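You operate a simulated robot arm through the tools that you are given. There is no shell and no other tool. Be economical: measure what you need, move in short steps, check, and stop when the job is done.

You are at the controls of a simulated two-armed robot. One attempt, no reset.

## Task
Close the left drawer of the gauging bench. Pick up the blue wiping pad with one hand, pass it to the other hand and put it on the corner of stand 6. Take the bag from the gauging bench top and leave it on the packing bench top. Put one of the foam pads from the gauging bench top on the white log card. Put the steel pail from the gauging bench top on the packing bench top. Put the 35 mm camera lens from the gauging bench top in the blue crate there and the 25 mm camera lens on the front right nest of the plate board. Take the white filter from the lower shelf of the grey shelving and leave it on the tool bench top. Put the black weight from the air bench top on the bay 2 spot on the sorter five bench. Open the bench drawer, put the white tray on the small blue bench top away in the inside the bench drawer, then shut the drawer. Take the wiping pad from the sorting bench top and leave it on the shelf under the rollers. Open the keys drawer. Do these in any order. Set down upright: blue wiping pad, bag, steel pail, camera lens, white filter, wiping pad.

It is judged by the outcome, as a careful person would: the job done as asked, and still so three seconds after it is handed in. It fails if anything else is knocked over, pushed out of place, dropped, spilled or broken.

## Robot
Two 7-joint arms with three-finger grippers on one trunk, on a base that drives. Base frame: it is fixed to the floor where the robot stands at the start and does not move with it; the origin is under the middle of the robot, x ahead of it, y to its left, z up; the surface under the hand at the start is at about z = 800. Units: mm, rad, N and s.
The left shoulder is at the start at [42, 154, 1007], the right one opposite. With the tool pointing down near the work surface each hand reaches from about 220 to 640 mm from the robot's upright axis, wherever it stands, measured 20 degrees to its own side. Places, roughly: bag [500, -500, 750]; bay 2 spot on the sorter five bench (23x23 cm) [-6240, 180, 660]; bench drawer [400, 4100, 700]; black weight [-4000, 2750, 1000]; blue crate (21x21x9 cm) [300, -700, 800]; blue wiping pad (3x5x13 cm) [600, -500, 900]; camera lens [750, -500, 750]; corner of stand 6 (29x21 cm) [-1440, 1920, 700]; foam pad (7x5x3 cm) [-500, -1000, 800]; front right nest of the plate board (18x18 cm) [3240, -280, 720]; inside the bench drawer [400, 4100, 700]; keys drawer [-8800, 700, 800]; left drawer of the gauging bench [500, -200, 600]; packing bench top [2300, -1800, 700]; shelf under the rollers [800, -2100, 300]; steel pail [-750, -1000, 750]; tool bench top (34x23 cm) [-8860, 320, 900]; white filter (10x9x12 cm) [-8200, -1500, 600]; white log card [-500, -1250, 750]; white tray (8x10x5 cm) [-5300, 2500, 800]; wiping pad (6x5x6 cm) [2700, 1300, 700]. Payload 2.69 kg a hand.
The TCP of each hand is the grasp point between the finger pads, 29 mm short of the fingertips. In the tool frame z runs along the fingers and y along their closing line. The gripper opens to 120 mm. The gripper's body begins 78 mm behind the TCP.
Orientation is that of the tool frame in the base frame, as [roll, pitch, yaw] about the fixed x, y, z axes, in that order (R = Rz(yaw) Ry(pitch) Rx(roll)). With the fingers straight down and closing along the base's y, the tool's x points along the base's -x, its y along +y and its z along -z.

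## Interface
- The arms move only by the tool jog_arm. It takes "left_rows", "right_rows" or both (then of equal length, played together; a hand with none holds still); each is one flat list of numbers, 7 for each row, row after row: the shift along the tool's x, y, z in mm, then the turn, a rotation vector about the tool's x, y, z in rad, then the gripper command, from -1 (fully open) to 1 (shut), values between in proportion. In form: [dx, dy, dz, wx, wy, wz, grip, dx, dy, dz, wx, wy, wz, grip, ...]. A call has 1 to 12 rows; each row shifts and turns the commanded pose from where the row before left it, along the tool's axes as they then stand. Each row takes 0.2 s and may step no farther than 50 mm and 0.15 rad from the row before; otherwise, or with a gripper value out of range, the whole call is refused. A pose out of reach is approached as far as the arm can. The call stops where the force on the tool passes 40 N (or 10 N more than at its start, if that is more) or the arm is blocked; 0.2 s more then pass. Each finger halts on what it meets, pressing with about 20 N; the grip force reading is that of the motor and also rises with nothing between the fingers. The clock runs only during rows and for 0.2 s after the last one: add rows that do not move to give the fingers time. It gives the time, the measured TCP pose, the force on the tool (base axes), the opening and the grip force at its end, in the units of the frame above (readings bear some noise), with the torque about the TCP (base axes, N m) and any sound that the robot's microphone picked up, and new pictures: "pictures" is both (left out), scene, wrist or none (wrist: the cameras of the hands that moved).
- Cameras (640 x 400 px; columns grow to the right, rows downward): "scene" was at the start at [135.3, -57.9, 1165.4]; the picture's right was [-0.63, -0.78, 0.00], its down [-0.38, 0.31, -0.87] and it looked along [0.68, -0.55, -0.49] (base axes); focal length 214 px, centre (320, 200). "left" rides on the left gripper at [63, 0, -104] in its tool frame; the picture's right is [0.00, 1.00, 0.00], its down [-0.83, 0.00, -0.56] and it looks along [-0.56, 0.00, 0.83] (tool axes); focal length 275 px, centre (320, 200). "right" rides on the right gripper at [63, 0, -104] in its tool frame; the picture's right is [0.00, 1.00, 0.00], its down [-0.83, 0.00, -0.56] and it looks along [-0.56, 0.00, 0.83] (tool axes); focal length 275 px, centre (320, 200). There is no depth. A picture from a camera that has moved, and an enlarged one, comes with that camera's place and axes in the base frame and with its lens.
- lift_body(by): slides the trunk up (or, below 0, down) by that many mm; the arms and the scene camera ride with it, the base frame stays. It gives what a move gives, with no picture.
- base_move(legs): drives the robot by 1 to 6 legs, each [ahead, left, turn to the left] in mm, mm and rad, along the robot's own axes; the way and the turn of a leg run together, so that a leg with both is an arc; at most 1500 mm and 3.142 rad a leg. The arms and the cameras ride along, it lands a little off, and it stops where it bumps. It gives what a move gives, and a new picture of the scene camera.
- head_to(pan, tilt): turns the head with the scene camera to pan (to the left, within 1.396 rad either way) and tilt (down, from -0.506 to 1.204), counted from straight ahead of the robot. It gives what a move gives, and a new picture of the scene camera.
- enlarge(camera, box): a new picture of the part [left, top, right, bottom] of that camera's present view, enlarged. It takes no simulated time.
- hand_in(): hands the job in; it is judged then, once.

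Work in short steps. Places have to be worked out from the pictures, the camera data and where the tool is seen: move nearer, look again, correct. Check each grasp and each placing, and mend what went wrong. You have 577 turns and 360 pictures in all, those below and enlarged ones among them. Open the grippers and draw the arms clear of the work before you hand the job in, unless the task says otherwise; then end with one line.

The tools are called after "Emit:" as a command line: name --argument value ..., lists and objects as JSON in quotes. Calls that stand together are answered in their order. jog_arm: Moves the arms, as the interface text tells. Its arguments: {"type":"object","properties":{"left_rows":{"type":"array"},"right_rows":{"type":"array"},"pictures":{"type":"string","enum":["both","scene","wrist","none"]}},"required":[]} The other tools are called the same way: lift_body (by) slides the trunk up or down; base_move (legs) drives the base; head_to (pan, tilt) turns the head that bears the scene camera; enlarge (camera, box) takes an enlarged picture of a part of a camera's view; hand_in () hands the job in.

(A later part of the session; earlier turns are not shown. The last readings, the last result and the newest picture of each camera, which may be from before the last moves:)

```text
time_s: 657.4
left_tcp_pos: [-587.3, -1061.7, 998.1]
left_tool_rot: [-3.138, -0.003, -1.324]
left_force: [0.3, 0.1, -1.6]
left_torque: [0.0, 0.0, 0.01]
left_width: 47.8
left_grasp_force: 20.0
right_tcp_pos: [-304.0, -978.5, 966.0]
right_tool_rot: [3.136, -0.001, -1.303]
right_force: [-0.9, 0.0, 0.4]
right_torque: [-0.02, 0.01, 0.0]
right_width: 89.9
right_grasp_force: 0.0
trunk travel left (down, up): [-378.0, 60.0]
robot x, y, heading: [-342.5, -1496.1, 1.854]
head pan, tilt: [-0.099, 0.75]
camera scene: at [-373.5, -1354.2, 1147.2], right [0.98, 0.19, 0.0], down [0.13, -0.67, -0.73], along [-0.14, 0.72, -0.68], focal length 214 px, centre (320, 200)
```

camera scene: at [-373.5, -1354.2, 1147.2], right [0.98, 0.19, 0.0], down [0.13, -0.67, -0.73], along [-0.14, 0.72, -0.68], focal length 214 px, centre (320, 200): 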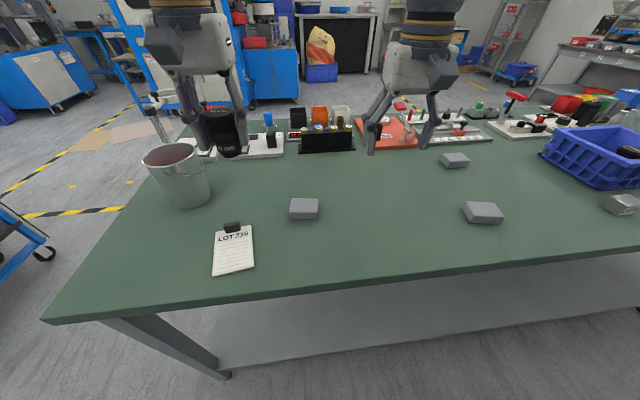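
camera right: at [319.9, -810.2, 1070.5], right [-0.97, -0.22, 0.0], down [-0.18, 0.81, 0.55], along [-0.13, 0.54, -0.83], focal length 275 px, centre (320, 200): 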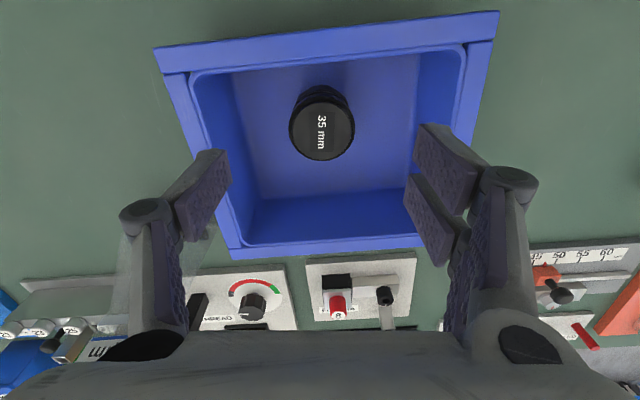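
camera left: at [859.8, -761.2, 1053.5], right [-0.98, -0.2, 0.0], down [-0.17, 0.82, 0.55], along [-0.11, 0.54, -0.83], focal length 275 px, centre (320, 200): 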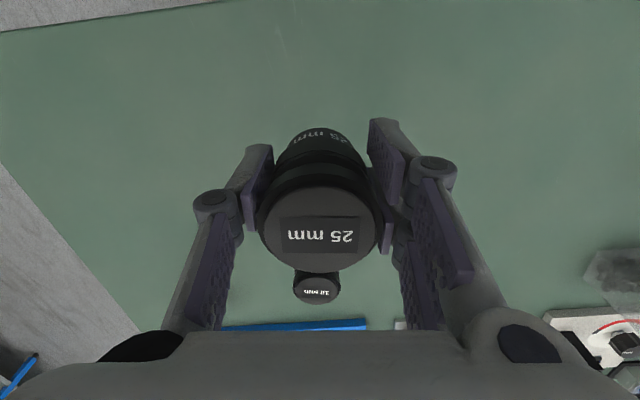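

I see the clipboard log card, foam pads, and pail. I retract the lens hand, shift left so the right hand is over the nearest foam pad, and look.

Emit:
jog_arm --left_rows '[35, 0, -15, 0, 0, 0, 1, 35, 0, -15, 0, 0, 0, 1, 35, 0, -10, 0, 0, 0, 1]' --right_rows '[0, 0, 0, 0, 0, 0, -0.8, 10, 0, 15, 0, 0, 0, -0.8, 10, 0, 15, 0, 0, 0, -0.8]' --pictures "none"

Emit:
base_move --legs '[[0, 178, 0]]'

Emit:
jog_arm --right_rows '[0, 0, 0, 0, 0, 0, -0.8]' --pictures "wrist"

```text
time_s: 658.1
left_tcp_pos: [-562.2, -1162.8, 1038.8]
left_tool_rot: [-3.14, 0.001, -1.323]
left_force: [0.2, 0.3, -1.8]
left_torque: [-0.02, -0.01, 0.01]
left_width: 47.4
left_grasp_force: 20.5
right_tcp_pos: [-298.7, -998.9, 936.2]
right_tool_rot: [3.137, -0.001, -1.301]
right_force: [0.5, -0.3, 0.4]
right_torque: [0.04, -0.01, 0.0]
right_width: 107.8
right_grasp_force: 0.0
trunk travel left (down, up): [-378.0, 60.0]
robot x, y, heading: [-341.1, -1494.4, 1.86]
head pan, tilt: [-0.099, 0.75]
```

```text
time_s: 660.1
left_tcp_pos: [-728.9, -1211.2, 1038.7]
left_tool_rot: [-3.139, -0.003, -1.328]
left_force: [0.0, -0.3, -1.7]
left_torque: [0.0, 0.0, 0.0]
left_width: 47.5
left_grasp_force: 19.6
right_tcp_pos: [-466.6, -1049.5, 937.1]
right_tool_rot: [3.137, -0.003, -1.304]
right_force: [-0.9, 0.4, -0.2]
right_torque: [0.0, -0.01, 0.03]
right_width: 107.9
right_grasp_force: 0.2
trunk travel left (down, up): [-378.0, 60.0]
robot x, y, heading: [-508.9, -1548.2, 1.857]
head pan, tilt: [-0.099, 0.75]
camera scene: at [-540.9, -1403.6, 1147.2], right [0.98, 0.19, 0.0], down [0.13, -0.67, -0.73], along [-0.14, 0.72, -0.68], focal length 214 px, centre (320, 200)
```

scene: 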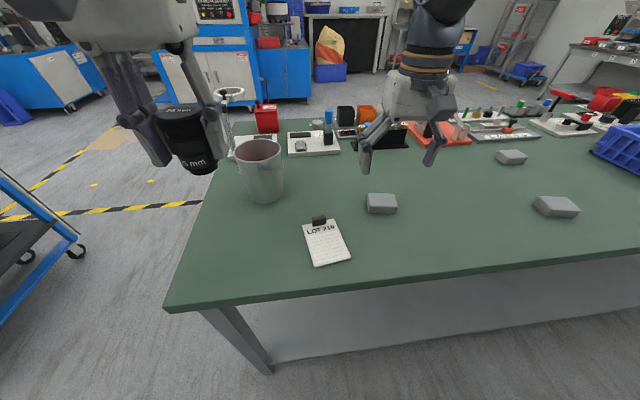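

```text
time_s: 660.5
left_tcp_pos: [-729.6, -1211.0, 1038.7]
left_tool_rot: [-3.138, -0.003, -1.325]
left_force: [-0.1, -1.1, -2.2]
left_torque: [-0.03, -0.01, 0.01]
left_width: 47.7
left_grasp_force: 19.5
right_tcp_pos: [-466.4, -1048.1, 938.0]
right_tool_rot: [3.135, 0.0, -1.304]
right_force: [-0.4, -0.2, -0.1]
right_torque: [0.0, -0.06, -0.02]
right_width: 108.1
right_grasp_force: 0.0
trunk travel left (down, up): [-378.0, 60.0]
robot x, y, heading: [-510.8, -1545.1, 1.858]
head pan, tilt: [-0.099, 0.75]
camera right: at [-449.5, -1109.2, 1039.7], right [-0.96, -0.27, 0.01], down [-0.22, 0.8, 0.55], along [-0.15, 0.53, -0.83], focal length 275 px, centre (320, 200)
```

right: 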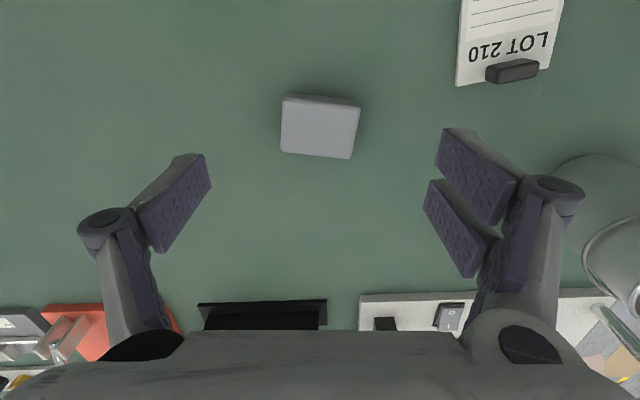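

The foam pad is straight below, turned 7°. I align, descend to fingertip depth, and grip.

Emit:
jog_arm --right_rows '[-8, 1, 20, 0, 0, 0.12, -0.8, 0, 0, 40, 0, 0, 0, -0.8, 0, 0, 36, 0, 0, 0, -0.8, 0, 0, 4, 0, 0, 0, -0.8, 0, 0, 0, 0, 0, 0, 0, 0, 0, 0, 0, 0, 0, 1, 0, 0, 0, 0, 0, 0, 1]' --pictures "wrist"

```text
time_s: 662.1
left_tcp_pos: [-728.4, -1211.1, 1037.9]
left_tool_rot: [-3.137, -0.001, -1.327]
left_force: [-0.4, 0.2, -2.2]
left_torque: [0.0, 0.0, -0.02]
left_width: 47.9
left_grasp_force: 20.3
right_tcp_pos: [-470.7, -1042.1, 836.6]
right_tool_rot: [3.136, -0.002, -1.424]
right_force: [1.2, 0.9, 2.3]
right_torque: [0.01, 0.11, 0.0]
right_width: 60.7
right_grasp_force: 20.3
trunk travel left (down, up): [-378.0, 60.0]
robot x, y, heading: [-510.2, -1545.3, 1.857]
head pan, tilt: [-0.099, 0.75]
camera right: at [-460.4, -1103.4, 940.1], right [-0.99, -0.15, 0.01], down [-0.12, 0.82, 0.55], along [-0.09, 0.55, -0.83], focal length 275 px, centre (320, 200)
```

right: 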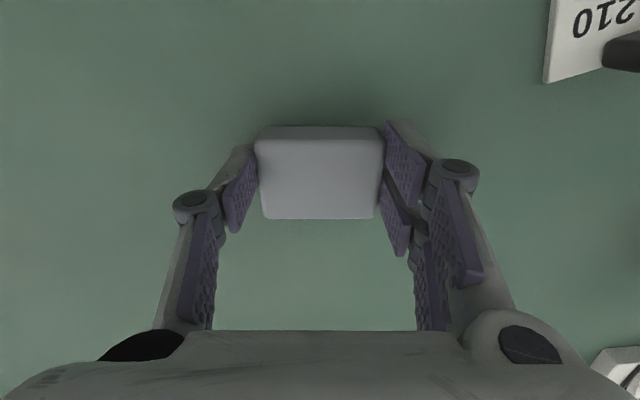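

Foam gripped. I lift it, carry it to the card's middle, and shift the lens hand aside.

Emit:
jog_arm --right_rows '[0, 0, -25, 0, 0, 0, 1, 0, 0, -25, 0, 0, 0, 1, 26, 30, 0, 0, 0, 0, 1, 26, 30, 0, 0, 0, 0, 1, 26, 30, 0, 0, 0, 0, 1, 25, 31, 0, 0, 0, 0, 1]' --left_rows '[0, 15, 0, 0, 0, 0, 1, 0, 15, 0, 0, 0, 0, 1, 0, 15, 0, 0, 0, 0, 1, 0, 15, 0, 0, 0, 0, 1, 0, 0, 0, 0, 0, 0, 1, 0, 0, 0, 0, 0, 0, 1]' --pictures "scene"

```text
time_s: 663.5
left_tcp_pos: [-786.4, -1226.8, 1037.5]
left_tool_rot: [-3.14, -0.004, -1.324]
left_force: [0.1, 0.9, -2.1]
left_torque: [-0.04, -0.03, 0.02]
left_width: 47.4
left_grasp_force: 19.7
right_tcp_pos: [-575.0, -1160.8, 888.1]
right_tool_rot: [3.137, -0.002, -1.424]
right_force: [0.5, -1.0, 0.2]
right_torque: [0.01, -0.01, -0.01]
right_width: 60.7
right_grasp_force: 19.7
trunk travel left (down, up): [-378.0, 60.0]
robot x, y, heading: [-506.1, -1542.1, 1.857]
head pan, tilt: [-0.099, 0.75]
camera scene: at [-540.9, -1403.8, 1147.2], right [0.98, 0.19, 0.0], down [0.13, -0.67, -0.73], along [-0.14, 0.72, -0.68], focal length 214 px, centre (320, 200)
```

scene: 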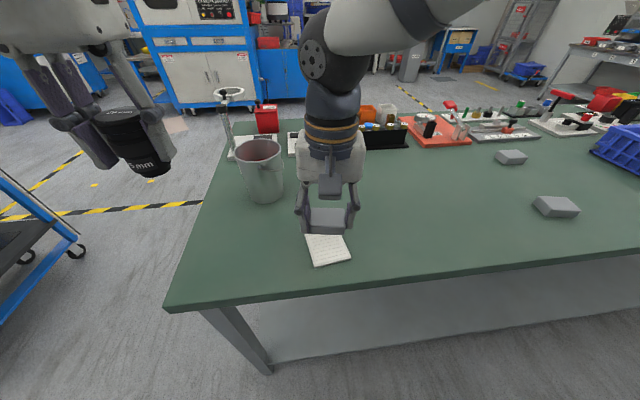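

The landing point matches the card's centre. I lower onto it.

Emit:
jog_arm --right_rows '[0, 0, 20, 0, 0, 0, 1, 0, 0, 20, 0, 0, 0, 1, 0, 0, 4, 0, 0, 0, 1]' --pictures "none"

Emit:
jog_arm --right_rows '[0, 0, 3, 0, 0, 0, 1, 0, 0, 2, 0, 0, 0, 1]' --pictures "none"

```text
time_s: 664.3
left_tcp_pos: [-786.7, -1227.6, 1037.1]
left_tool_rot: [-3.139, -0.004, -1.326]
left_force: [-1.0, 0.3, -1.9]
left_torque: [0.01, 0.01, -0.01]
left_width: 47.6
left_grasp_force: 19.9
right_tcp_pos: [-575.5, -1161.9, 843.2]
right_tool_rot: [3.138, -0.002, -1.423]
right_force: [0.3, -0.7, 0.0]
right_torque: [-0.03, 0.0, -0.02]
right_width: 60.6
right_grasp_force: 20.1
trunk travel left (down, up): [-378.0, 60.0]
robot x, y, heading: [-513.6, -1545.0, 1.851]
head pan, tilt: [-0.099, 0.75]
```

```text
time_s: 664.9
left_tcp_pos: [-786.8, -1227.6, 1039.2]
left_tool_rot: [-3.139, 0.002, -1.327]
left_force: [0.3, -1.5, -1.9]
left_torque: [-0.04, 0.01, 0.0]
left_width: 47.5
left_grasp_force: 20.0
right_tcp_pos: [-575.2, -1162.3, 839.7]
right_tool_rot: [3.134, 0.006, -1.425]
right_force: [0.2, 0.7, 24.3]
right_torque: [0.04, -0.04, 0.0]
right_width: 61.1
right_grasp_force: 19.8
trunk travel left (down, up): [-378.0, 60.0]
robot x, y, heading: [-507.6, -1542.1, 1.858]
head pan, tilt: [-0.099, 0.75]
```

Contact. I ease up, open, and rise.

Emit:
jog_arm --right_rows '[0, 0, -3, 0, 0, 0, 1, 0, 0, 0, 0, 0, 0, -0.5, 0, 0, 0, 0, 0, 0, -0.8, 0, 0, -30, 0, 0, 0, -0.8, 0, 0, -45, 0, 0, 0, -0.8, 0, 0, -45, 0, 0, 0, -0.8]' --pictures "wrist"

```text
time_s: 666.3
left_tcp_pos: [-786.3, -1226.5, 1037.7]
left_tool_rot: [-3.138, -0.001, -1.327]
left_force: [0.5, 0.0, -1.9]
left_torque: [-0.01, -0.06, 0.03]
left_width: 47.7
left_grasp_force: 19.6
right_tcp_pos: [-574.1, -1159.9, 964.4]
right_tool_rot: [3.137, -0.003, -1.424]
right_force: [0.3, 0.9, 1.1]
right_torque: [-0.02, -0.04, 0.01]
right_width: 108.1
right_grasp_force: 0.1
trunk travel left (down, up): [-378.0, 60.0]
robot x, y, heading: [-510.8, -1545.0, 1.859]
head pan, tilt: [-0.099, 0.75]
camera right: at [-565.0, -1223.2, 1067.4], right [-0.99, -0.15, 0.01], down [-0.12, 0.82, 0.55], along [-0.09, 0.55, -0.83], focal length 275 px, centre (320, 200)
```

right: 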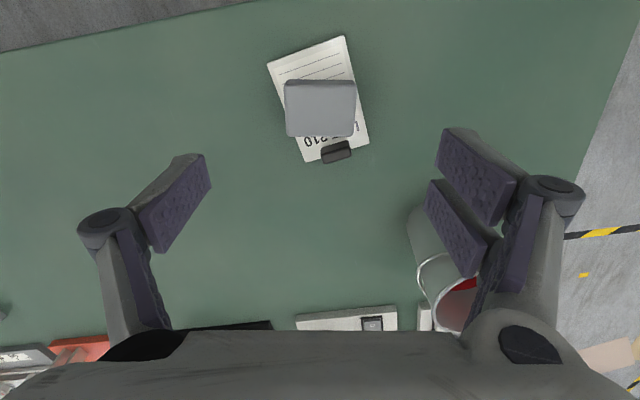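

The foam pad rests on the log card. Next the pail: I raise the right hand, shift left and look at it from above.

Emit:
jog_arm --right_rows '[-30, 0, -15, 0, 0, -0.1, -1, -30, 0, -15, 0, 0, 0, -1, -30, 0, -10, 0, 0, 0, -1]' --pictures "none"

Emit:
base_move --legs '[[0, 125, 0]]'

Emit:
jog_arm --right_rows '[-15, 0, 0, 0, 0, 0, -1]' --pictures "wrist"

```text
time_s: 667.1
left_tcp_pos: [-786.0, -1226.5, 1038.6]
left_tool_rot: [-3.138, -0.002, -1.326]
left_force: [0.4, 0.0, -2.0]
left_torque: [-0.01, -0.02, 0.02]
left_width: 47.6
left_grasp_force: 19.9
right_tcp_pos: [-593.6, -1073.3, 1000.2]
right_tool_rot: [3.137, -0.004, -1.323]
right_force: [-0.4, 0.4, 0.8]
right_torque: [-0.02, -0.03, 0.01]
right_width: 119.9
right_grasp_force: 0.1
trunk travel left (down, up): [-378.0, 60.0]
robot x, y, heading: [-506.3, -1546.3, 1.857]
head pan, tilt: [-0.099, 0.75]
```

```text
time_s: 668.7
left_tcp_pos: [-905.3, -1261.6, 1038.3]
left_tool_rot: [-3.137, -0.006, -1.324]
left_force: [0.4, 0.3, -1.9]
left_torque: [0.01, -0.04, -0.01]
left_width: 47.9
left_grasp_force: 20.1
right_tcp_pos: [-712.7, -1109.5, 1001.2]
right_tool_rot: [3.135, -0.002, -1.323]
right_force: [0.0, -0.7, -0.3]
right_torque: [0.0, -0.02, -0.02]
right_width: 120.3
right_grasp_force: 0.1
trunk travel left (down, up): [-378.0, 60.0]
robot x, y, heading: [-625.9, -1580.1, 1.854]
head pan, tilt: [-0.099, 0.75]
camera scene: at [-659.4, -1438.5, 1147.2], right [0.98, 0.19, 0.0], down [0.13, -0.67, -0.73], along [-0.14, 0.72, -0.68], focal length 214 px, centre (320, 200)
```

scene: 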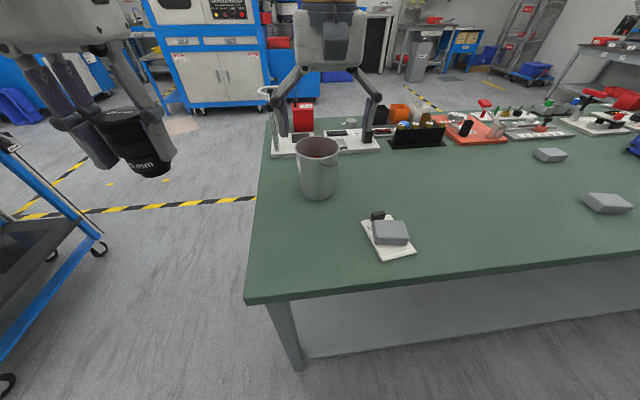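

```text
time_s: 669.1
left_tcp_pos: [-906.2, -1260.2, 1038.1]
left_tool_rot: [-3.138, -0.005, -1.325]
left_force: [0.8, 0.8, -1.1]
left_torque: [-0.02, -0.02, -0.01]
left_width: 47.7
left_grasp_force: 20.2
right_tcp_pos: [-716.9, -1092.7, 1001.1]
right_tool_rot: [3.136, -0.003, -1.322]
right_force: [-0.6, 1.0, -0.4]
right_torque: [-0.05, -0.02, 0.02]
right_width: 120.1
right_grasp_force: 0.0
trunk travel left (down, up): [-378.0, 60.0]
robot x, y, heading: [-627.1, -1578.9, 1.858]
head pan, tilt: [-0.099, 0.75]
camera right: at [-700.9, -1154.4, 1103.6], right [-0.97, -0.25, 0.01], down [-0.21, 0.81, 0.55], along [-0.14, 0.54, -0.83], focal length 275 px, centre (320, 200)
```

right: 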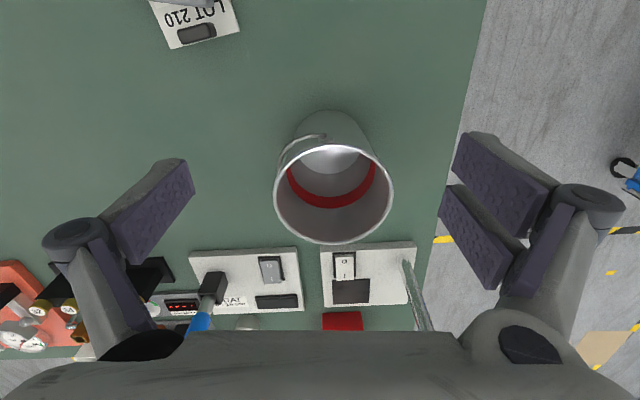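

The pail is empty, rim about 93 mm across at (−740,−1046). I rotate the hand off the bail ears, centre over it, and descend.

Emit:
jog_arm --right_rows '[-26, 5, 0, 0, 0, -0.125, -1, -25, 6, 0, 0, 0, -0.125, -1, 0, 0, 0, 0, 0, -0.125, -1, 0, 0, 0, 0, 0, -0.125, -1, 0, 0, 25, 0, 0, 0, -1, 0, 0, 25, 0, 0, 0, -1]' --pictures "wrist"

```text
time_s: 670.5
left_tcp_pos: [-904.9, -1261.5, 1037.7]
left_tool_rot: [-3.139, -0.003, -1.326]
left_force: [0.3, 0.1, -2.4]
left_torque: [-0.03, 0.02, -0.03]
left_width: 47.6
left_grasp_force: 20.2
right_tcp_pos: [-738.0, -1056.2, 946.3]
right_tool_rot: [3.136, 0.001, -0.821]
right_force: [-0.6, 0.0, -0.3]
right_torque: [-0.01, 0.01, 0.03]
right_width: 119.7
right_grasp_force: 0.1
right hand out of reach, approached as far as the arm can: row 2
trunk travel left (down, up): [-378.0, 60.0]
robot x, y, heading: [-628.7, -1581.5, 1.857]
head pan, tilt: [-0.099, 0.75]
camera right: at [-694.9, -1101.6, 1050.4], right [-0.73, -0.68, 0.01], down [-0.57, 0.61, 0.56], along [-0.38, 0.4, -0.83], focal length 275 px, centre (320, 200)
```

right: 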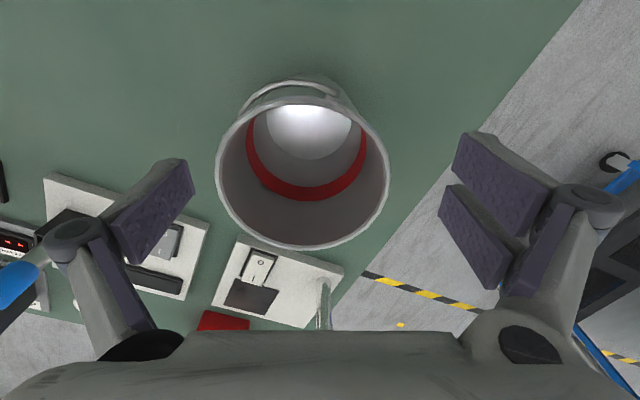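

Centre is 9 mm off along the closing line. I correct, descend 56 mm, and grip the rim.

Emit:
jog_arm --right_rows '[-4, -9, 0, 0, 0, 0, -1, 0, 0, 28, 0, 0, 0, -1, 0, 0, 28, 0, 0, 0, -1, 0, 0, 0, 0, 0, 0, 0, 0, 0, 0, 0, 0, 0, 1, 0, 0, 0, 0, 0, 0, 1, 0, 0, -15, 0, 0, 0, 1, 0, 0, -25, 0, 0, 0, 1]' --pictures "wrist"

```text
time_s: 672.3
left_tcp_pos: [-904.3, -1260.9, 1037.8]
left_tool_rot: [-3.138, -0.003, -1.326]
left_force: [-0.8, -0.5, -2.0]
left_torque: [-0.02, -0.01, -0.01]
left_width: 47.4
left_grasp_force: 20.2
right_tcp_pos: [-733.8, -1049.0, 933.5]
right_tool_rot: [3.136, 0.0, -0.821]
right_force: [0.1, -0.3, -1.0]
right_torque: [-0.01, 0.01, -0.01]
right_width: 86.6
right_grasp_force: 19.9
trunk travel left (down, up): [-378.0, 60.0]
robot x, y, heading: [-623.1, -1576.4, 1.865]
head pan, tilt: [-0.099, 0.75]
camera right: at [-691.7, -1094.0, 1036.5], right [-0.73, -0.68, 0.01], down [-0.57, 0.61, 0.56], along [-0.38, 0.4, -0.83], focal length 275 px, centre (320, 200)
```

right: 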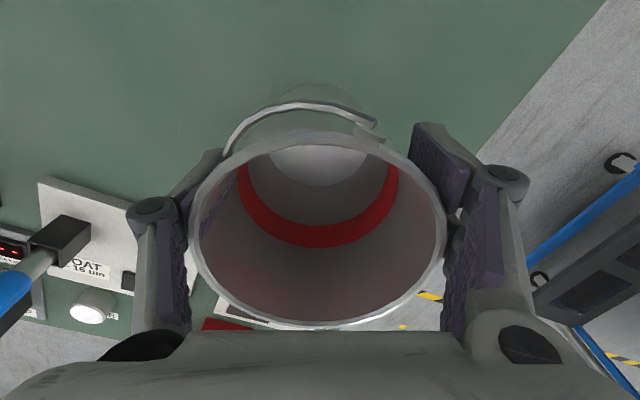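

The pail is held (86.6 mm) and light. I raise and retract it, then strafe along the bench's back to the packing bench and turn to face it.

Emit:
jog_arm --right_rows '[30, 15, -28, 0, 0, 0, 1, 30, 15, -28, 0, 0, 0, 1, 29, 15, -28, 0, 0, 0, 1]' --pictures "none"

Emit:
base_move --legs '[[-40, 0, 0], [0, -1300, 0], [0, -1330, 0], [0, 0, -3.14]]'

```text
time_s: 673.1
left_tcp_pos: [-904.2, -1261.4, 1037.4]
left_tool_rot: [-3.139, -0.001, -1.323]
left_force: [0.1, 0.0, -2.0]
left_torque: [0.01, 0.03, 0.02]
left_width: 47.5
left_grasp_force: 20.2
right_tcp_pos: [-704.8, -1143.9, 1014.6]
right_tool_rot: [3.138, 0.003, -0.821]
right_force: [0.5, -0.5, -1.7]
right_torque: [0.01, 0.02, -0.01]
right_width: 87.0
right_grasp_force: 20.3
trunk travel left (down, up): [-378.0, 60.0]
robot x, y, heading: [-625.4, -1579.4, 1.858]
head pan, tilt: [-0.099, 0.75]
```

```text
time_s: 701.3
left_tcp_pos: [2162.3, -1238.0, 1037.0]
left_tool_rot: [-3.137, -0.003, 1.73]
left_force: [-0.8, -0.1, -1.4]
left_torque: [0.01, -0.02, -0.01]
left_width: 47.9
left_grasp_force: 19.3
right_tcp_pos: [1953.8, -1337.8, 1014.7]
right_tool_rot: [3.137, 0.0, 2.232]
right_force: [0.0, 0.0, -1.7]
right_torque: [0.02, -0.01, -0.01]
right_width: 85.6
right_grasp_force: 20.0
trunk travel left (down, up): [-378.0, 60.0]
robot x, y, heading: [1913.0, -894.6, -1.374]
head pan, tilt: [-0.099, 0.75]
camera scene: at [1934.1, -1041.1, 1147.2], right [-0.99, -0.1, 0.0], down [-0.07, 0.68, -0.73], along [0.07, -0.73, -0.68], focal length 214 px, centre (320, 200)
```

scene: 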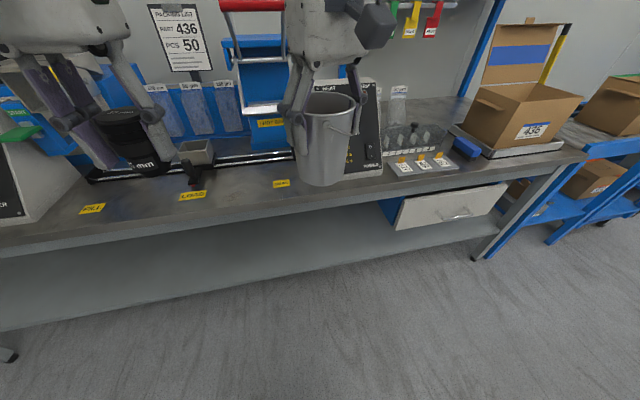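

The packing bench front strip between the LOAD and SEAL labels is clear (≈180 mm deep). I shift left and forward to bring the pail over it.

Emit:
base_move --legs '[[0, 255, 0.08], [165, 0, 0]]'

```text
time_s: 704.9
left_tcp_pos: [2485.7, -1305.6, 1037.0]
left_tool_rot: [-3.138, -0.003, 1.817]
left_force: [1.3, -0.2, -1.9]
left_torque: [0.02, 0.01, -0.03]
left_width: 47.9
left_grasp_force: 20.0
right_tcp_pos: [2287.2, -1424.2, 1014.2]
right_tool_rot: [3.136, 0.002, 2.319]
right_force: [0.4, -0.2, -1.9]
right_torque: [0.05, 0.04, 0.01]
right_width: 85.5
right_grasp_force: 20.2
trunk travel left (down, up): [-378.0, 60.0]
robot x, y, heading: [2207.7, -988.9, -1.285]
head pan, tilt: [-0.099, 0.75]
camera scene: at [2241.9, -1130.5, 1147.1], right [-0.98, -0.19, 0.0], down [-0.13, 0.67, -0.73], along [0.14, -0.72, -0.68], focal length 214 px, centre (320, 200)
```

scene: 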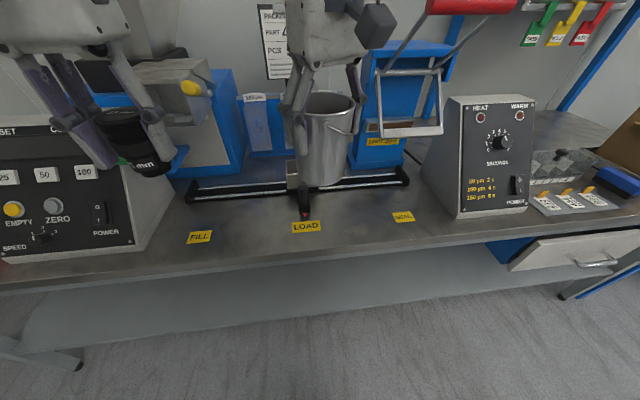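

The spot between LOAD and SEAL, just in front of the rail, is clear. I move the pail over it and lower most of the way.

Emit:
jog_arm --right_rows '[-17, -41, 0, 0, 0, 0, 1, -17, -41, 0, 0, 0, 0, 1, -17, -41, 0, 0, 0, 0, 1, 0, 0, 45, 0, 0, 0, 1, 0, 0, 45, 0, 0, 0, 1, 0, 0, 45, 0, 0, 0, 1]' --pictures "scene"

```text
time_s: 706.3
left_tcp_pos: [2485.4, -1306.7, 1038.2]
left_tool_rot: [-3.14, -0.003, 1.817]
left_force: [0.5, -0.5, -1.0]
left_torque: [-0.01, -0.01, -0.01]
left_width: 47.5
left_grasp_force: 19.7
right_tcp_pos: [2231.3, -1543.7, 877.9]
right_tool_rot: [3.135, -0.001, 2.32]
right_force: [0.0, 0.1, -1.7]
right_torque: [0.04, 0.02, -0.03]
right_width: 85.4
right_grasp_force: 20.2
trunk travel left (down, up): [-378.0, 60.0]
robot x, y, heading: [2206.7, -989.0, -1.286]
head pan, tilt: [-0.099, 0.75]
camera scene: at [2241.8, -1130.3, 1147.0], right [-0.98, -0.19, 0.0], down [-0.13, 0.67, -0.73], along [0.14, -0.72, -0.68], focal length 214 px, centre (320, 200)
```

scene: 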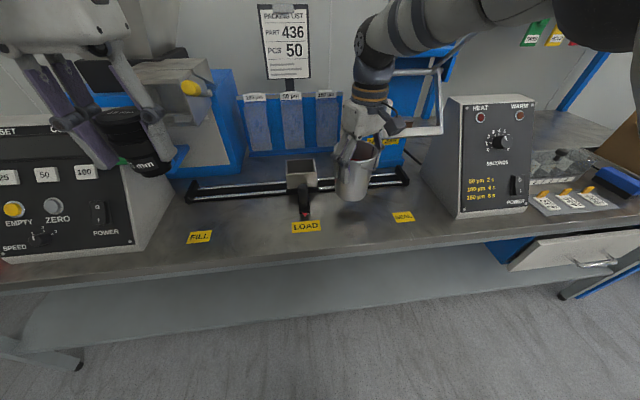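

Clear of the hopper and press. I lower further, then finely to contact.

Emit:
jog_arm --right_rows '[0, 0, 15, 0, 0, 0, 1, 0, 0, 10, 0, 0, 0, 1, 0, 0, 5, 0, 0, 0, 1]' --pictures "none"

Emit:
jog_arm --right_rows '[0, 0, 5, 0, 0, 0, 1, 0, 0, 5, 0, 0, 0, 1]' --pictures "none"

Emit:
jog_arm --right_rows '[0, 0, 5, 0, 0, 0, 1, 0, 0, 4, 0, 0, 0, 1]' --pictures "none"

```text
time_s: 707.1
left_tcp_pos: [2485.1, -1306.2, 1039.5]
left_tool_rot: [-3.138, -0.002, 1.819]
left_force: [0.7, -0.5, -2.7]
left_torque: [0.02, -0.01, -0.01]
left_width: 47.4
left_grasp_force: 20.0
right_tcp_pos: [2231.6, -1543.3, 848.9]
right_tool_rot: [3.135, 0.0, 2.32]
right_force: [-0.3, 1.1, -2.1]
right_torque: [0.04, 0.04, 0.0]
right_width: 85.3
right_grasp_force: 20.2
trunk travel left (down, up): [-378.0, 60.0]
robot x, y, heading: [2209.1, -988.2, -1.283]
head pan, tilt: [-0.099, 0.75]
```

```text
time_s: 707.7
left_tcp_pos: [2485.9, -1304.9, 1038.0]
left_tool_rot: [-3.138, -0.005, 1.818]
left_force: [-0.7, -0.5, -1.9]
left_torque: [0.03, 0.0, 0.01]
left_width: 47.7
left_grasp_force: 19.0
right_tcp_pos: [2231.6, -1543.6, 838.8]
right_tool_rot: [3.136, 0.001, 2.32]
right_force: [-0.4, 0.9, -1.1]
right_torque: [0.0, 0.03, 0.02]
right_width: 85.3
right_grasp_force: 19.8
trunk travel left (down, up): [-378.0, 60.0]
robot x, y, heading: [2206.7, -987.7, -1.28]
head pan, tilt: [-0.099, 0.75]
```

```text
time_s: 708.3
left_tcp_pos: [2485.1, -1303.5, 1039.1]
left_tool_rot: [-3.137, -0.003, 1.82]
left_force: [-0.5, 0.3, -2.9]
left_torque: [-0.01, -0.01, 0.01]
left_width: 47.5
left_grasp_force: 20.0
right_tcp_pos: [2232.5, -1543.1, 832.5]
right_tool_rot: [3.137, 0.006, 2.32]
right_force: [-1.7, 1.5, 11.6]
right_torque: [-0.3, -0.22, 0.09]
right_width: 85.8
right_grasp_force: 19.9
trunk travel left (down, up): [-378.0, 60.0]
robot x, y, heading: [2206.9, -985.4, -1.282]
head pan, tilt: [-0.099, 0.75]
```

Contact (bench z ≈ 741). I open and rise straight up.

Emit:
jog_arm --right_rows '[0, 0, -2, 0, 0, 0, 0, 0, 0, 0, 0, 0, 0, -0.7, 0, 0, 0, 0, 0, 0, -0.9, 0, 0, -40, 0, 0, 0, -0.9, 0, 0, -45, 0, 0, 0, -0.9, 0, 0, -45, 0, 0, 0, -0.9, 40, 20, -20, 0, 0, 0, -0.9, 40, 20, 0, 0, 0, 0, -0.9]' --pictures "scene"

```text
time_s: 709.4
left_tcp_pos: [2487.4, -1303.5, 1038.3]
left_tool_rot: [-3.138, -0.002, 1.819]
left_force: [-0.1, 0.2, -2.0]
left_torque: [-0.03, -0.01, -0.01]
left_width: 47.5
left_grasp_force: 20.6
right_tcp_pos: [2236.7, -1535.0, 881.7]
right_tool_rot: [3.117, -0.025, 2.327]
right_force: [8.1, 8.8, -16.3]
right_torque: [0.35, -0.28, 0.0]
right_width: 102.0
right_grasp_force: 0.1
trunk travel left (down, up): [-378.0, 60.0]
robot x, y, heading: [2207.7, -987.3, -1.286]
head pan, tilt: [-0.099, 0.75]
stopped in row 5 (right hand): the force on the tool passed its limit at 53 N (the readings are from after the stop); the commanded pose is now the measured one
camera scene: at [2243.2, -1129.3, 1147.0], right [-0.98, -0.19, 0.0], down [-0.13, 0.67, -0.73], along [0.14, -0.72, -0.68], focal length 214 px, centre (320, 200)
```

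scene: 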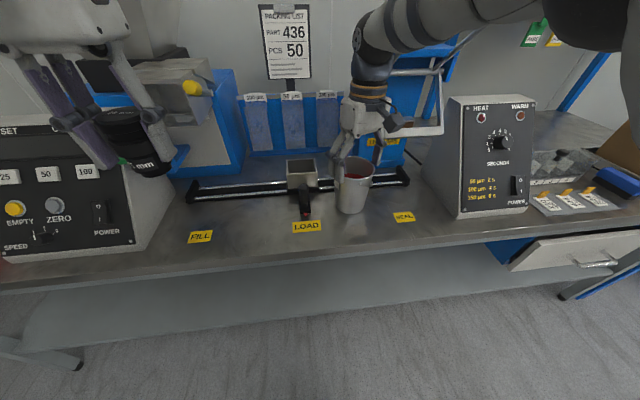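

Something above — the press's wire frame — stopped the rise; the pail stands fine. I dip slightly and slide the hand out sideways along its free direction, toward me.

Emit:
jog_arm --right_rows '[0, 0, 8, 0, 0, 0, -1, 0, 0, 0, 0, 0, 0, -1, 20, 0, 0, 0, 0, 0, -1, 30, 0, 0, 0, 0, 0, -1, 30, 0, 0, 0, 0, 0, -1]' --pictures "both"

```text
time_s: 710.6
left_tcp_pos: [2484.9, -1304.7, 1038.0]
left_tool_rot: [-3.137, -0.001, 1.817]
left_force: [-0.1, 0.0, -2.2]
left_torque: [0.03, -0.03, -0.02]
left_width: 47.4
left_grasp_force: 19.9
right_tcp_pos: [2178.5, -1478.2, 878.3]
right_tool_rot: [3.121, -0.02, 2.322]
right_force: [0.2, 0.0, -0.4]
right_torque: [-0.02, 0.02, 0.03]
right_width: 119.8
right_grasp_force: 0.1
trunk travel left (down, up): [-378.0, 60.0]
robot x, y, heading: [2204.3, -986.5, -1.283]
head pan, tilt: [-0.099, 0.75]
camera scene: at [2241.5, -1129.0, 1147.3], right [-0.98, -0.19, 0.0], down [-0.13, 0.67, -0.73], along [0.14, -0.72, -0.68], focal length 214 px, centre (320, 200)
camera right: at [2134.7, -1435.7, 981.9], right [0.73, 0.68, 0.02], down [0.57, -0.62, 0.54], along [0.38, -0.38, -0.84], focal length 275 px, centre (320, 200)
```

scene: 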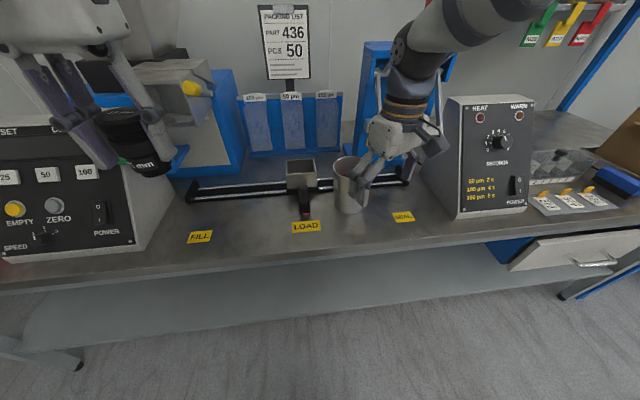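
right: 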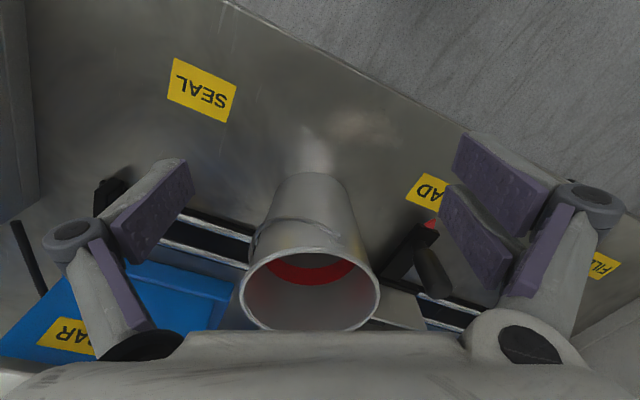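

The pail stands and the hand is free. I back away gently to clear the press frame.

Emit:
base_move --legs '[[-120, 0, 0], [-180, 0, 0]]'

```text
time_s: 713.0
left_tcp_pos: [2399.9, -1018.1, 1037.4]
left_tool_rot: [-3.137, -0.002, 1.815]
left_force: [0.3, -0.4, -1.8]
left_torque: [0.04, 0.01, -0.02]
left_width: 47.3
left_grasp_force: 19.4
right_tcp_pos: [2091.9, -1190.3, 877.5]
right_tool_rot: [3.12, -0.02, 2.319]
right_force: [-0.1, 0.0, -0.3]
right_torque: [-0.04, -0.02, -0.01]
right_width: 119.8
right_grasp_force: 0.0
trunk travel left (down, up): [-378.0, 60.0]
robot x, y, heading: [2123.6, -698.2, -1.285]
head pan, tilt: [-0.099, 0.75]
camera scene: at [2156.3, -840.9, 1147.3], right [-0.98, -0.18, 0.0], down [-0.13, 0.67, -0.73], along [0.14, -0.72, -0.68], focal length 214 px, centre (320, 200)
```

scene: 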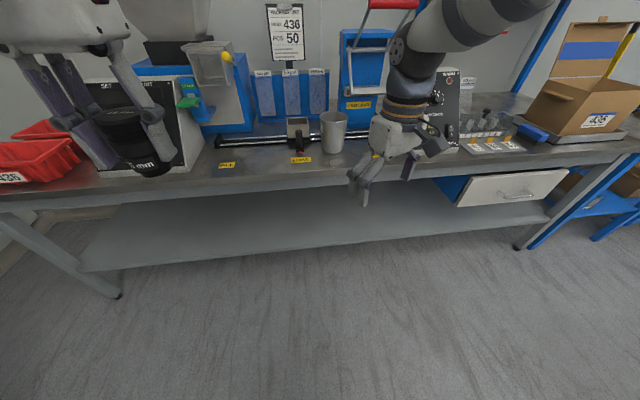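

The press looks untouched and the pail stands on the packing bench. Now the 25 mm lens: I tidy the right hand and drive toward the plate board at the sorting bench's end.

Emit:
jog_arm --right_rows '[20, 0, -35, 0, 0, 0.125, -1, 20, 0, -35, 0, 0, 0.125, -1, 20, 0, -30, 0, 0, 0.125, -1, 0, 0, 0, 0, 0, 0.125, -1]' --pictures "none"

Emit:
base_move --legs '[[0, 0, 1.57], [380, -40, 0]]'

```text
time_s: 714.0
left_tcp_pos: [2400.9, -1018.1, 1037.3]
left_tool_rot: [-3.137, -0.004, 1.815]
left_force: [0.9, 0.6, -3.1]
left_torque: [0.04, 0.02, -0.03]
left_width: 47.7
left_grasp_force: 20.3
right_tcp_pos: [2056.5, -1146.0, 980.9]
right_tool_rot: [3.132, -0.028, 1.817]
right_force: [-0.2, -0.5, -1.0]
right_torque: [-0.03, 0.0, 0.0]
right_width: 120.2
right_grasp_force: 0.0
trunk travel left (down, up): [-378.0, 60.0]
robot x, y, heading: [2123.1, -699.3, -1.29]
head pan, tilt: [-0.099, 0.75]
```

```text
time_s: 720.2
left_tcp_pos: [2819.7, -364.6, 1036.4]
left_tool_rot: [-3.138, -0.003, -2.909]
left_force: [0.8, -0.2, -1.2]
left_torque: [-0.01, 0.04, 0.02]
left_width: 47.6
left_grasp_force: 20.0
right_tcp_pos: [2944.2, -707.7, 979.0]
right_tool_rot: [3.133, -0.027, -2.905]
right_force: [0.4, 0.2, -1.1]
right_torque: [-0.01, 0.01, 0.0]
right_width: 120.3
right_grasp_force: 0.1
trunk travel left (down, up): [-378.0, 60.0]
robot x, y, heading: [2498.6, -636.5, 0.277]
head pan, tilt: [-0.099, 0.75]
camera scene: at [2642.1, -607.1, 1147.1], right [0.17, -0.98, 0.0], down [-0.67, -0.12, -0.73], along [0.72, 0.13, -0.68], focal length 214 px, centre (320, 200)
```

scene: 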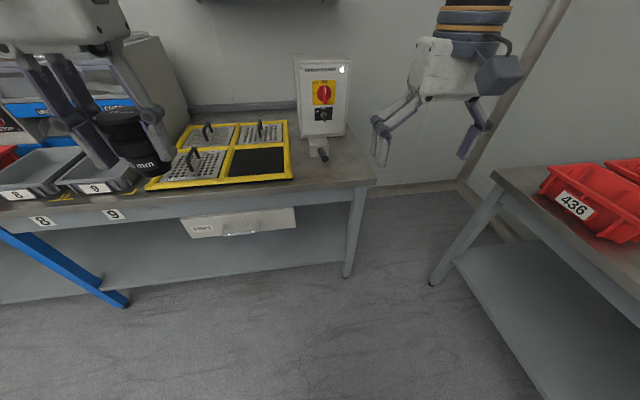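

The plate board's front right nest is the empty black square, near (3225,−285). I move the lens over it.

Emit:
base_move --legs '[[265, -30, 0]]'

Emit:
jog_arm --left_rows '[-37, 0, 30, 0, 0, 0, 1, -37, 0, 30, 0, 0, 0, 1, -37, 0, 30, 0, 0, 0, 1, -37, 0, 20, 0, 0, 0, 1]' --pictures "wrist"

```text
time_s: 722.1
left_tcp_pos: [3083.7, -323.8, 1038.4]
left_tool_rot: [-3.138, -0.003, -2.912]
left_force: [0.2, -0.5, -3.0]
left_torque: [0.0, 0.04, 0.01]
left_width: 47.6
left_grasp_force: 20.3
right_tcp_pos: [3205.9, -668.2, 980.1]
right_tool_rot: [3.133, -0.028, -2.91]
right_force: [-0.3, 0.5, -0.3]
right_torque: [0.02, 0.0, 0.02]
right_width: 120.0
right_grasp_force: 0.1
trunk travel left (down, up): [-378.0, 60.0]
robot x, y, heading: [2759.6, -598.1, 0.266]
head pan, tilt: [-0.099, 0.75]
camera scene: at [2903.9, -565.9, 1147.1], right [0.17, -0.99, 0.0], down [-0.67, -0.12, -0.73], along [0.72, 0.12, -0.68], focal length 214 px, centre (320, 200)
```

scene: 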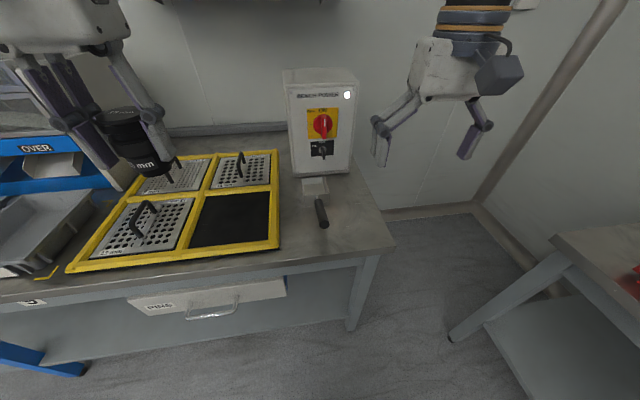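

```text
time_s: 723.1
left_tcp_pos: [3229.3, -292.6, 926.8]
left_tool_rot: [-3.141, -0.005, -2.916]
left_force: [0.3, -0.1, -1.9]
left_torque: [-0.03, 0.03, -0.01]
left_width: 47.4
left_grasp_force: 20.1
right_tcp_pos: [3205.9, -669.1, 980.2]
right_tool_rot: [3.133, -0.028, -2.909]
right_force: [0.0, -0.4, 0.0]
right_torque: [0.02, 0.03, -0.01]
right_width: 120.1
right_grasp_force: 0.0
trunk travel left (down, up): [-378.0, 60.0]
robot x, y, heading: [2758.5, -591.3, 0.266]
head pan, tilt: [-0.099, 0.75]
camera left: at [3167.6, -305.6, 1030.8], right [-0.22, 0.98, 0.0], down [0.81, 0.18, 0.55], along [0.54, 0.12, -0.83], focal length 275 px, centre (320, 200)
```

left: 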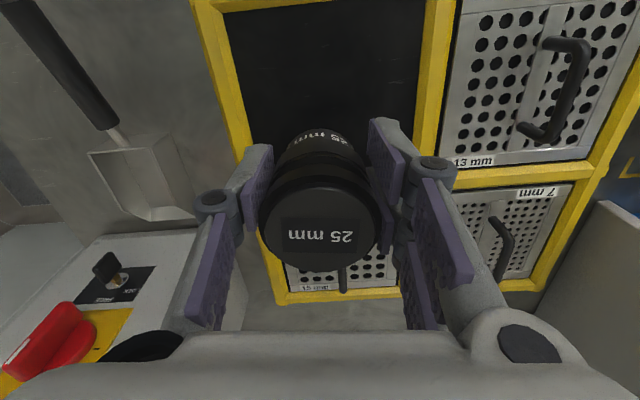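

The lens would land inside the black nest. I nudge it centrally and lower 118 mm, then finely.

Emit:
jog_arm --left_rows '[5, 8, 30, 0, 0, 0, 1, 0, 0, 40, 0, 0, 0, 1, 0, 0, 40, 0, 0, 0, 1, 0, 0, 6, 0, 0, 0, 1]' --pictures "wrist"

Emit:
jog_arm --left_rows '[0, 0, 5, 0, 0, 0, 1, 0, 0, 4, 0, 0, 0, 1]' --pictures "none"

Emit:
jog_arm --left_rows '[0, 0, 4, 0, 0, 0, 1, 0, 0, 3, 0, 0, 0, 1]' --pictures "none"

```text
time_s: 724.1
left_tcp_pos: [3220.9, -282.8, 811.9]
left_tool_rot: [-3.139, 0.0, -2.912]
left_force: [0.4, -0.4, -2.7]
left_torque: [0.01, 0.01, -0.01]
left_width: 47.4
left_grasp_force: 19.4
right_tcp_pos: [3206.1, -668.3, 980.9]
right_tool_rot: [3.132, -0.027, -2.91]
right_force: [-0.8, 0.1, 0.5]
right_torque: [0.01, -0.01, 0.0]
right_width: 120.2
right_grasp_force: 0.1
trunk travel left (down, up): [-378.0, 60.0]
robot x, y, heading: [2760.3, -595.8, 0.272]
head pan, tilt: [-0.099, 0.75]
camera left: at [3159.9, -297.8, 915.8], right [-0.22, 0.98, 0.0], down [0.81, 0.19, 0.55], along [0.54, 0.12, -0.83], focal length 275 px, centre (320, 200)
```

left: 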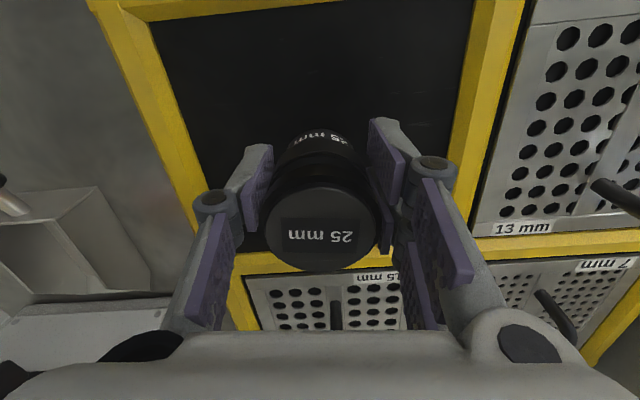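

```text
time_s: 724.7
left_tcp_pos: [3220.5, -283.3, 802.2]
left_tool_rot: [-3.139, -0.002, -2.915]
left_force: [-0.9, 0.2, -2.8]
left_torque: [0.02, 0.05, 0.02]
left_width: 47.5
left_grasp_force: 20.1
right_tcp_pos: [3206.6, -668.3, 980.8]
right_tool_rot: [3.133, -0.028, -2.91]
right_force: [0.5, -0.4, -0.4]
right_torque: [0.03, -0.02, -0.04]
right_width: 119.8
right_grasp_force: 0.1
trunk travel left (down, up): [-378.0, 60.0]
robot x, y, heading: [2759.4, -593.1, 0.272]
head pan, tilt: [-0.099, 0.75]
```

```text
time_s: 725.3
left_tcp_pos: [3221.2, -284.9, 795.6]
left_tool_rot: [-3.137, -0.004, -2.913]
left_force: [-0.4, 0.5, -2.0]
left_torque: [-0.01, -0.01, 0.03]
left_width: 47.6
left_grasp_force: 20.1
right_tcp_pos: [3205.2, -667.9, 979.6]
right_tool_rot: [3.134, -0.03, -2.911]
right_force: [0.1, 0.6, 0.8]
right_torque: [-0.04, 0.04, 0.04]
right_width: 119.9
right_grasp_force: 0.0
trunk travel left (down, up): [-378.0, 60.0]
robot x, y, heading: [2761.6, -598.1, 0.27]
head pan, tilt: [-0.099, 0.75]
```

Perfectly centred in the nest. I lower to contact.

Emit:
jog_arm --left_rows '[0, 0, 3, 0, 0, 0, 1, 0, 0, 3, 0, 0, 0, 1]' --pictures "none"

Emit:
jog_arm --left_rows '[0, 0, 3, 0, 0, 0, 1, 0, 0, 3, 0, 0, 0, 1]' --pictures "none"

Emit:
jog_arm --left_rows '[0, 0, 3, 0, 0, 0, 1, 0, 0, 3, 0, 0, 0, 1]' --pictures "none"

```text
time_s: 725.9
left_tcp_pos: [3220.3, -283.5, 791.4]
left_tool_rot: [-3.138, -0.003, -2.914]
left_force: [-0.3, 0.5, -2.6]
left_torque: [-0.01, -0.01, 0.03]
left_width: 47.5
left_grasp_force: 19.6
right_tcp_pos: [3205.9, -668.2, 979.6]
right_tool_rot: [3.132, -0.026, -2.91]
right_force: [0.9, -0.5, 0.3]
right_torque: [0.01, -0.01, -0.03]
right_width: 119.9
right_grasp_force: 0.0
trunk travel left (down, up): [-378.0, 60.0]
robot x, y, heading: [2759.4, -597.6, 0.264]
head pan, tilt: [-0.099, 0.75]
```

```text
time_s: 726.5
left_tcp_pos: [3219.5, -284.0, 784.5]
left_tool_rot: [-3.138, -0.003, -2.915]
left_force: [0.7, -0.2, -2.2]
left_torque: [0.01, 0.04, 0.04]
left_width: 47.6
left_grasp_force: 20.0
right_tcp_pos: [3205.1, -667.4, 980.2]
right_tool_rot: [3.134, -0.028, -2.91]
right_force: [0.0, -0.2, 0.0]
right_torque: [-0.02, 0.01, -0.02]
right_width: 120.2
right_grasp_force: 0.1
trunk travel left (down, up): [-378.0, 60.0]
robot x, y, heading: [2759.1, -593.7, 0.265]
head pan, tilt: [-0.099, 0.75]
```

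```text
time_s: 727.1
left_tcp_pos: [3220.4, -284.0, 781.0]
left_tool_rot: [-3.136, 0.0, -2.912]
left_force: [-0.8, -1.0, 8.6]
left_torque: [0.11, -0.04, -0.01]
left_width: 48.2
left_grasp_force: 20.1
right_tcp_pos: [3205.7, -668.6, 981.7]
right_tool_rot: [3.133, -0.026, -2.91]
right_force: [-0.6, -0.4, 0.9]
right_torque: [0.0, -0.03, -0.03]
right_width: 120.0
right_grasp_force: 0.0
trunk travel left (down, up): [-378.0, 60.0]
robot x, y, heading: [2760.6, -595.2, 0.269]
head pan, tilt: [-0.099, 0.75]
```

Contact. I open and rise, then check.

Emit:
jog_arm --left_rows '[0, 0, 0, 0, 0, 0, 0, 0, 0, 0, 0, 0, 0, -0.5, 0, 0, 0, 0, 0, 0, -0.5, 0, 0, -30, 0, 0, 0, -0.5, 0, 0, -45, 0, 0, 0, -0.5, 0, 0, -45, 0, 0, 0, -0.5, 0, 0, -40, 0, 0, 0, -0.5, 0, 0, -40, 0, 0, 0, -0.5]' --pictures "wrist"

```text
time_s: 728.9
left_tcp_pos: [3220.1, -284.8, 980.1]
left_tool_rot: [-3.138, -0.005, -2.913]
left_force: [0.0, -0.4, -0.3]
left_torque: [0.03, 0.01, 0.01]
left_width: 90.2
left_grasp_force: 0.0
right_tcp_pos: [3205.8, -667.7, 980.6]
right_tool_rot: [3.134, -0.026, -2.911]
right_force: [-0.7, -0.9, 0.3]
right_torque: [0.02, -0.02, 0.01]
right_width: 119.8
right_grasp_force: 0.1
trunk travel left (down, up): [-378.0, 60.0]
robot x, y, heading: [2760.8, -598.4, 0.271]
head pan, tilt: [-0.099, 0.75]
camera left: at [3158.1, -299.4, 1084.4], right [-0.22, 0.98, 0.0], down [0.81, 0.19, 0.55], along [0.54, 0.12, -0.83], focal length 275 px, centre (320, 200)
```

left: 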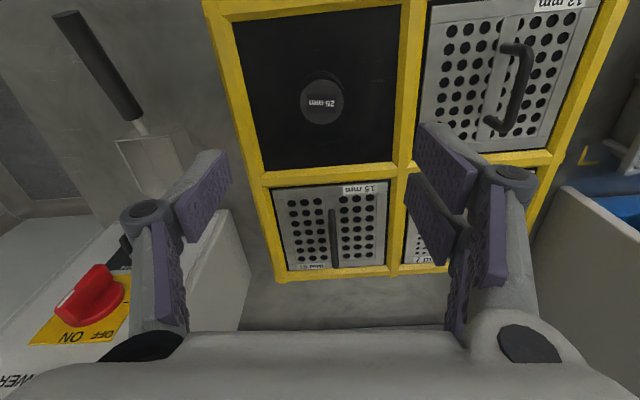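

The 25 mm lens is in its nest. Last is the bag. I turn the right hand 90° to pinch its header, retract the left, and drive back behind the gauging bench.

Emit:
jog_arm --right_rows '[0, 0, -10, 0, 0, 0.143, -0.2, 0, 0, -10, 0, 0, 0.143, -0.2, 0, 0, 0, 0, 0, 0.143, -0.2, 0, 0, 0, 0, 0, 0.143, -0.2, 0, 0, 0, 0, 0, 0.143, -0.2, 0, 0, 0, 0, 0, 0.143, -0.2, 0, 0, 0, 0, 0, 0.143, -0.2, 0, 0, 0, 0, 0, 0.143, -0.2, 0, 0, 0, 0, 0, 0.143, -0.2, 0, 0, 0, 0, 0, 0.143, -0.2, 0, 0, 0, 0, 0, 0.143, -0.2]' --left_rows '[40, 8, -5, 0, 0, 0, -1, 40, 8, -5, 0, 0, 0, -1, 40, 8, -5, 0, 0, 0, -1, 40, 8, -5, 0, 0, 0, -1, 20, 0, 0, 0, 0, 0, -1, 0, 0, 0, 0, 0, 0, -1, 0, 0, 0, 0, 0, 0, -1, 0, 0, 0, 0, 0, 0, -1, 0, 0, 0, 0, 0, 0, -1, 0, 0, 0, 0, 0, 0, -1, 0, 0, 0, 0, 0, 0, -1]' --pictures "none"

Emit:
base_move --legs '[[-300, 0, 0], [0, 0, 1.59], [0, 1050, 0], [0, 1000, 0]]'

```text
time_s: 731.3
left_tcp_pos: [3078.7, -292.6, 996.3]
left_tool_rot: [-3.139, -0.004, -2.913]
left_force: [0.1, -0.3, -0.4]
left_torque: [0.01, 0.03, 0.0]
left_width: 120.1
left_grasp_force: 0.1
left hand out of reach, approached as far as the arm can: row 2
right_tcp_pos: [3206.8, -668.2, 1001.1]
right_tool_rot: [-3.116, -0.009, 1.797]
right_force: [0.2, -0.2, -0.5]
right_torque: [-0.01, 0.0, -0.01]
right_width: 72.3
right_grasp_force: 0.0
trunk travel left (down, up): [-378.0, 60.0]
robot x, y, heading: [2760.3, -594.8, 0.27]
head pan, tilt: [-0.099, 0.75]
```

```text
time_s: 752.8
left_tcp_pos: [192.5, -958.0, 996.1]
left_tool_rot: [-3.137, -0.003, -1.324]
left_force: [-0.5, -0.1, -0.5]
left_torque: [0.02, 0.0, -0.02]
left_width: 120.2
left_grasp_force: 0.0
right_tcp_pos: [564.3, -823.2, 1000.8]
right_tool_rot: [-3.115, -0.008, -2.891]
right_force: [0.2, 0.6, 0.3]
right_torque: [0.02, -0.01, 0.0]
right_width: 71.8
right_grasp_force: 0.0
trunk travel left (down, up): [-378.0, 60.0]
robot x, y, heading: [500.4, -1271.9, 1.858]
head pan, tilt: [-0.099, 0.75]
camera scene: at [468.1, -1130.4, 1147.2], right [0.98, 0.19, 0.0], down [0.13, -0.67, -0.73], along [-0.14, 0.72, -0.68], focal length 214 px, centre (320, 200)
```

scene: 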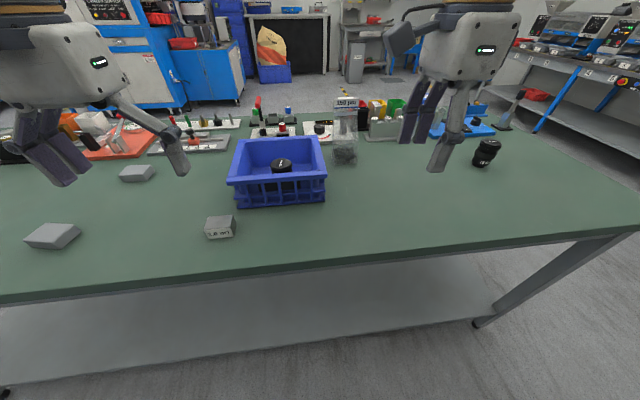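

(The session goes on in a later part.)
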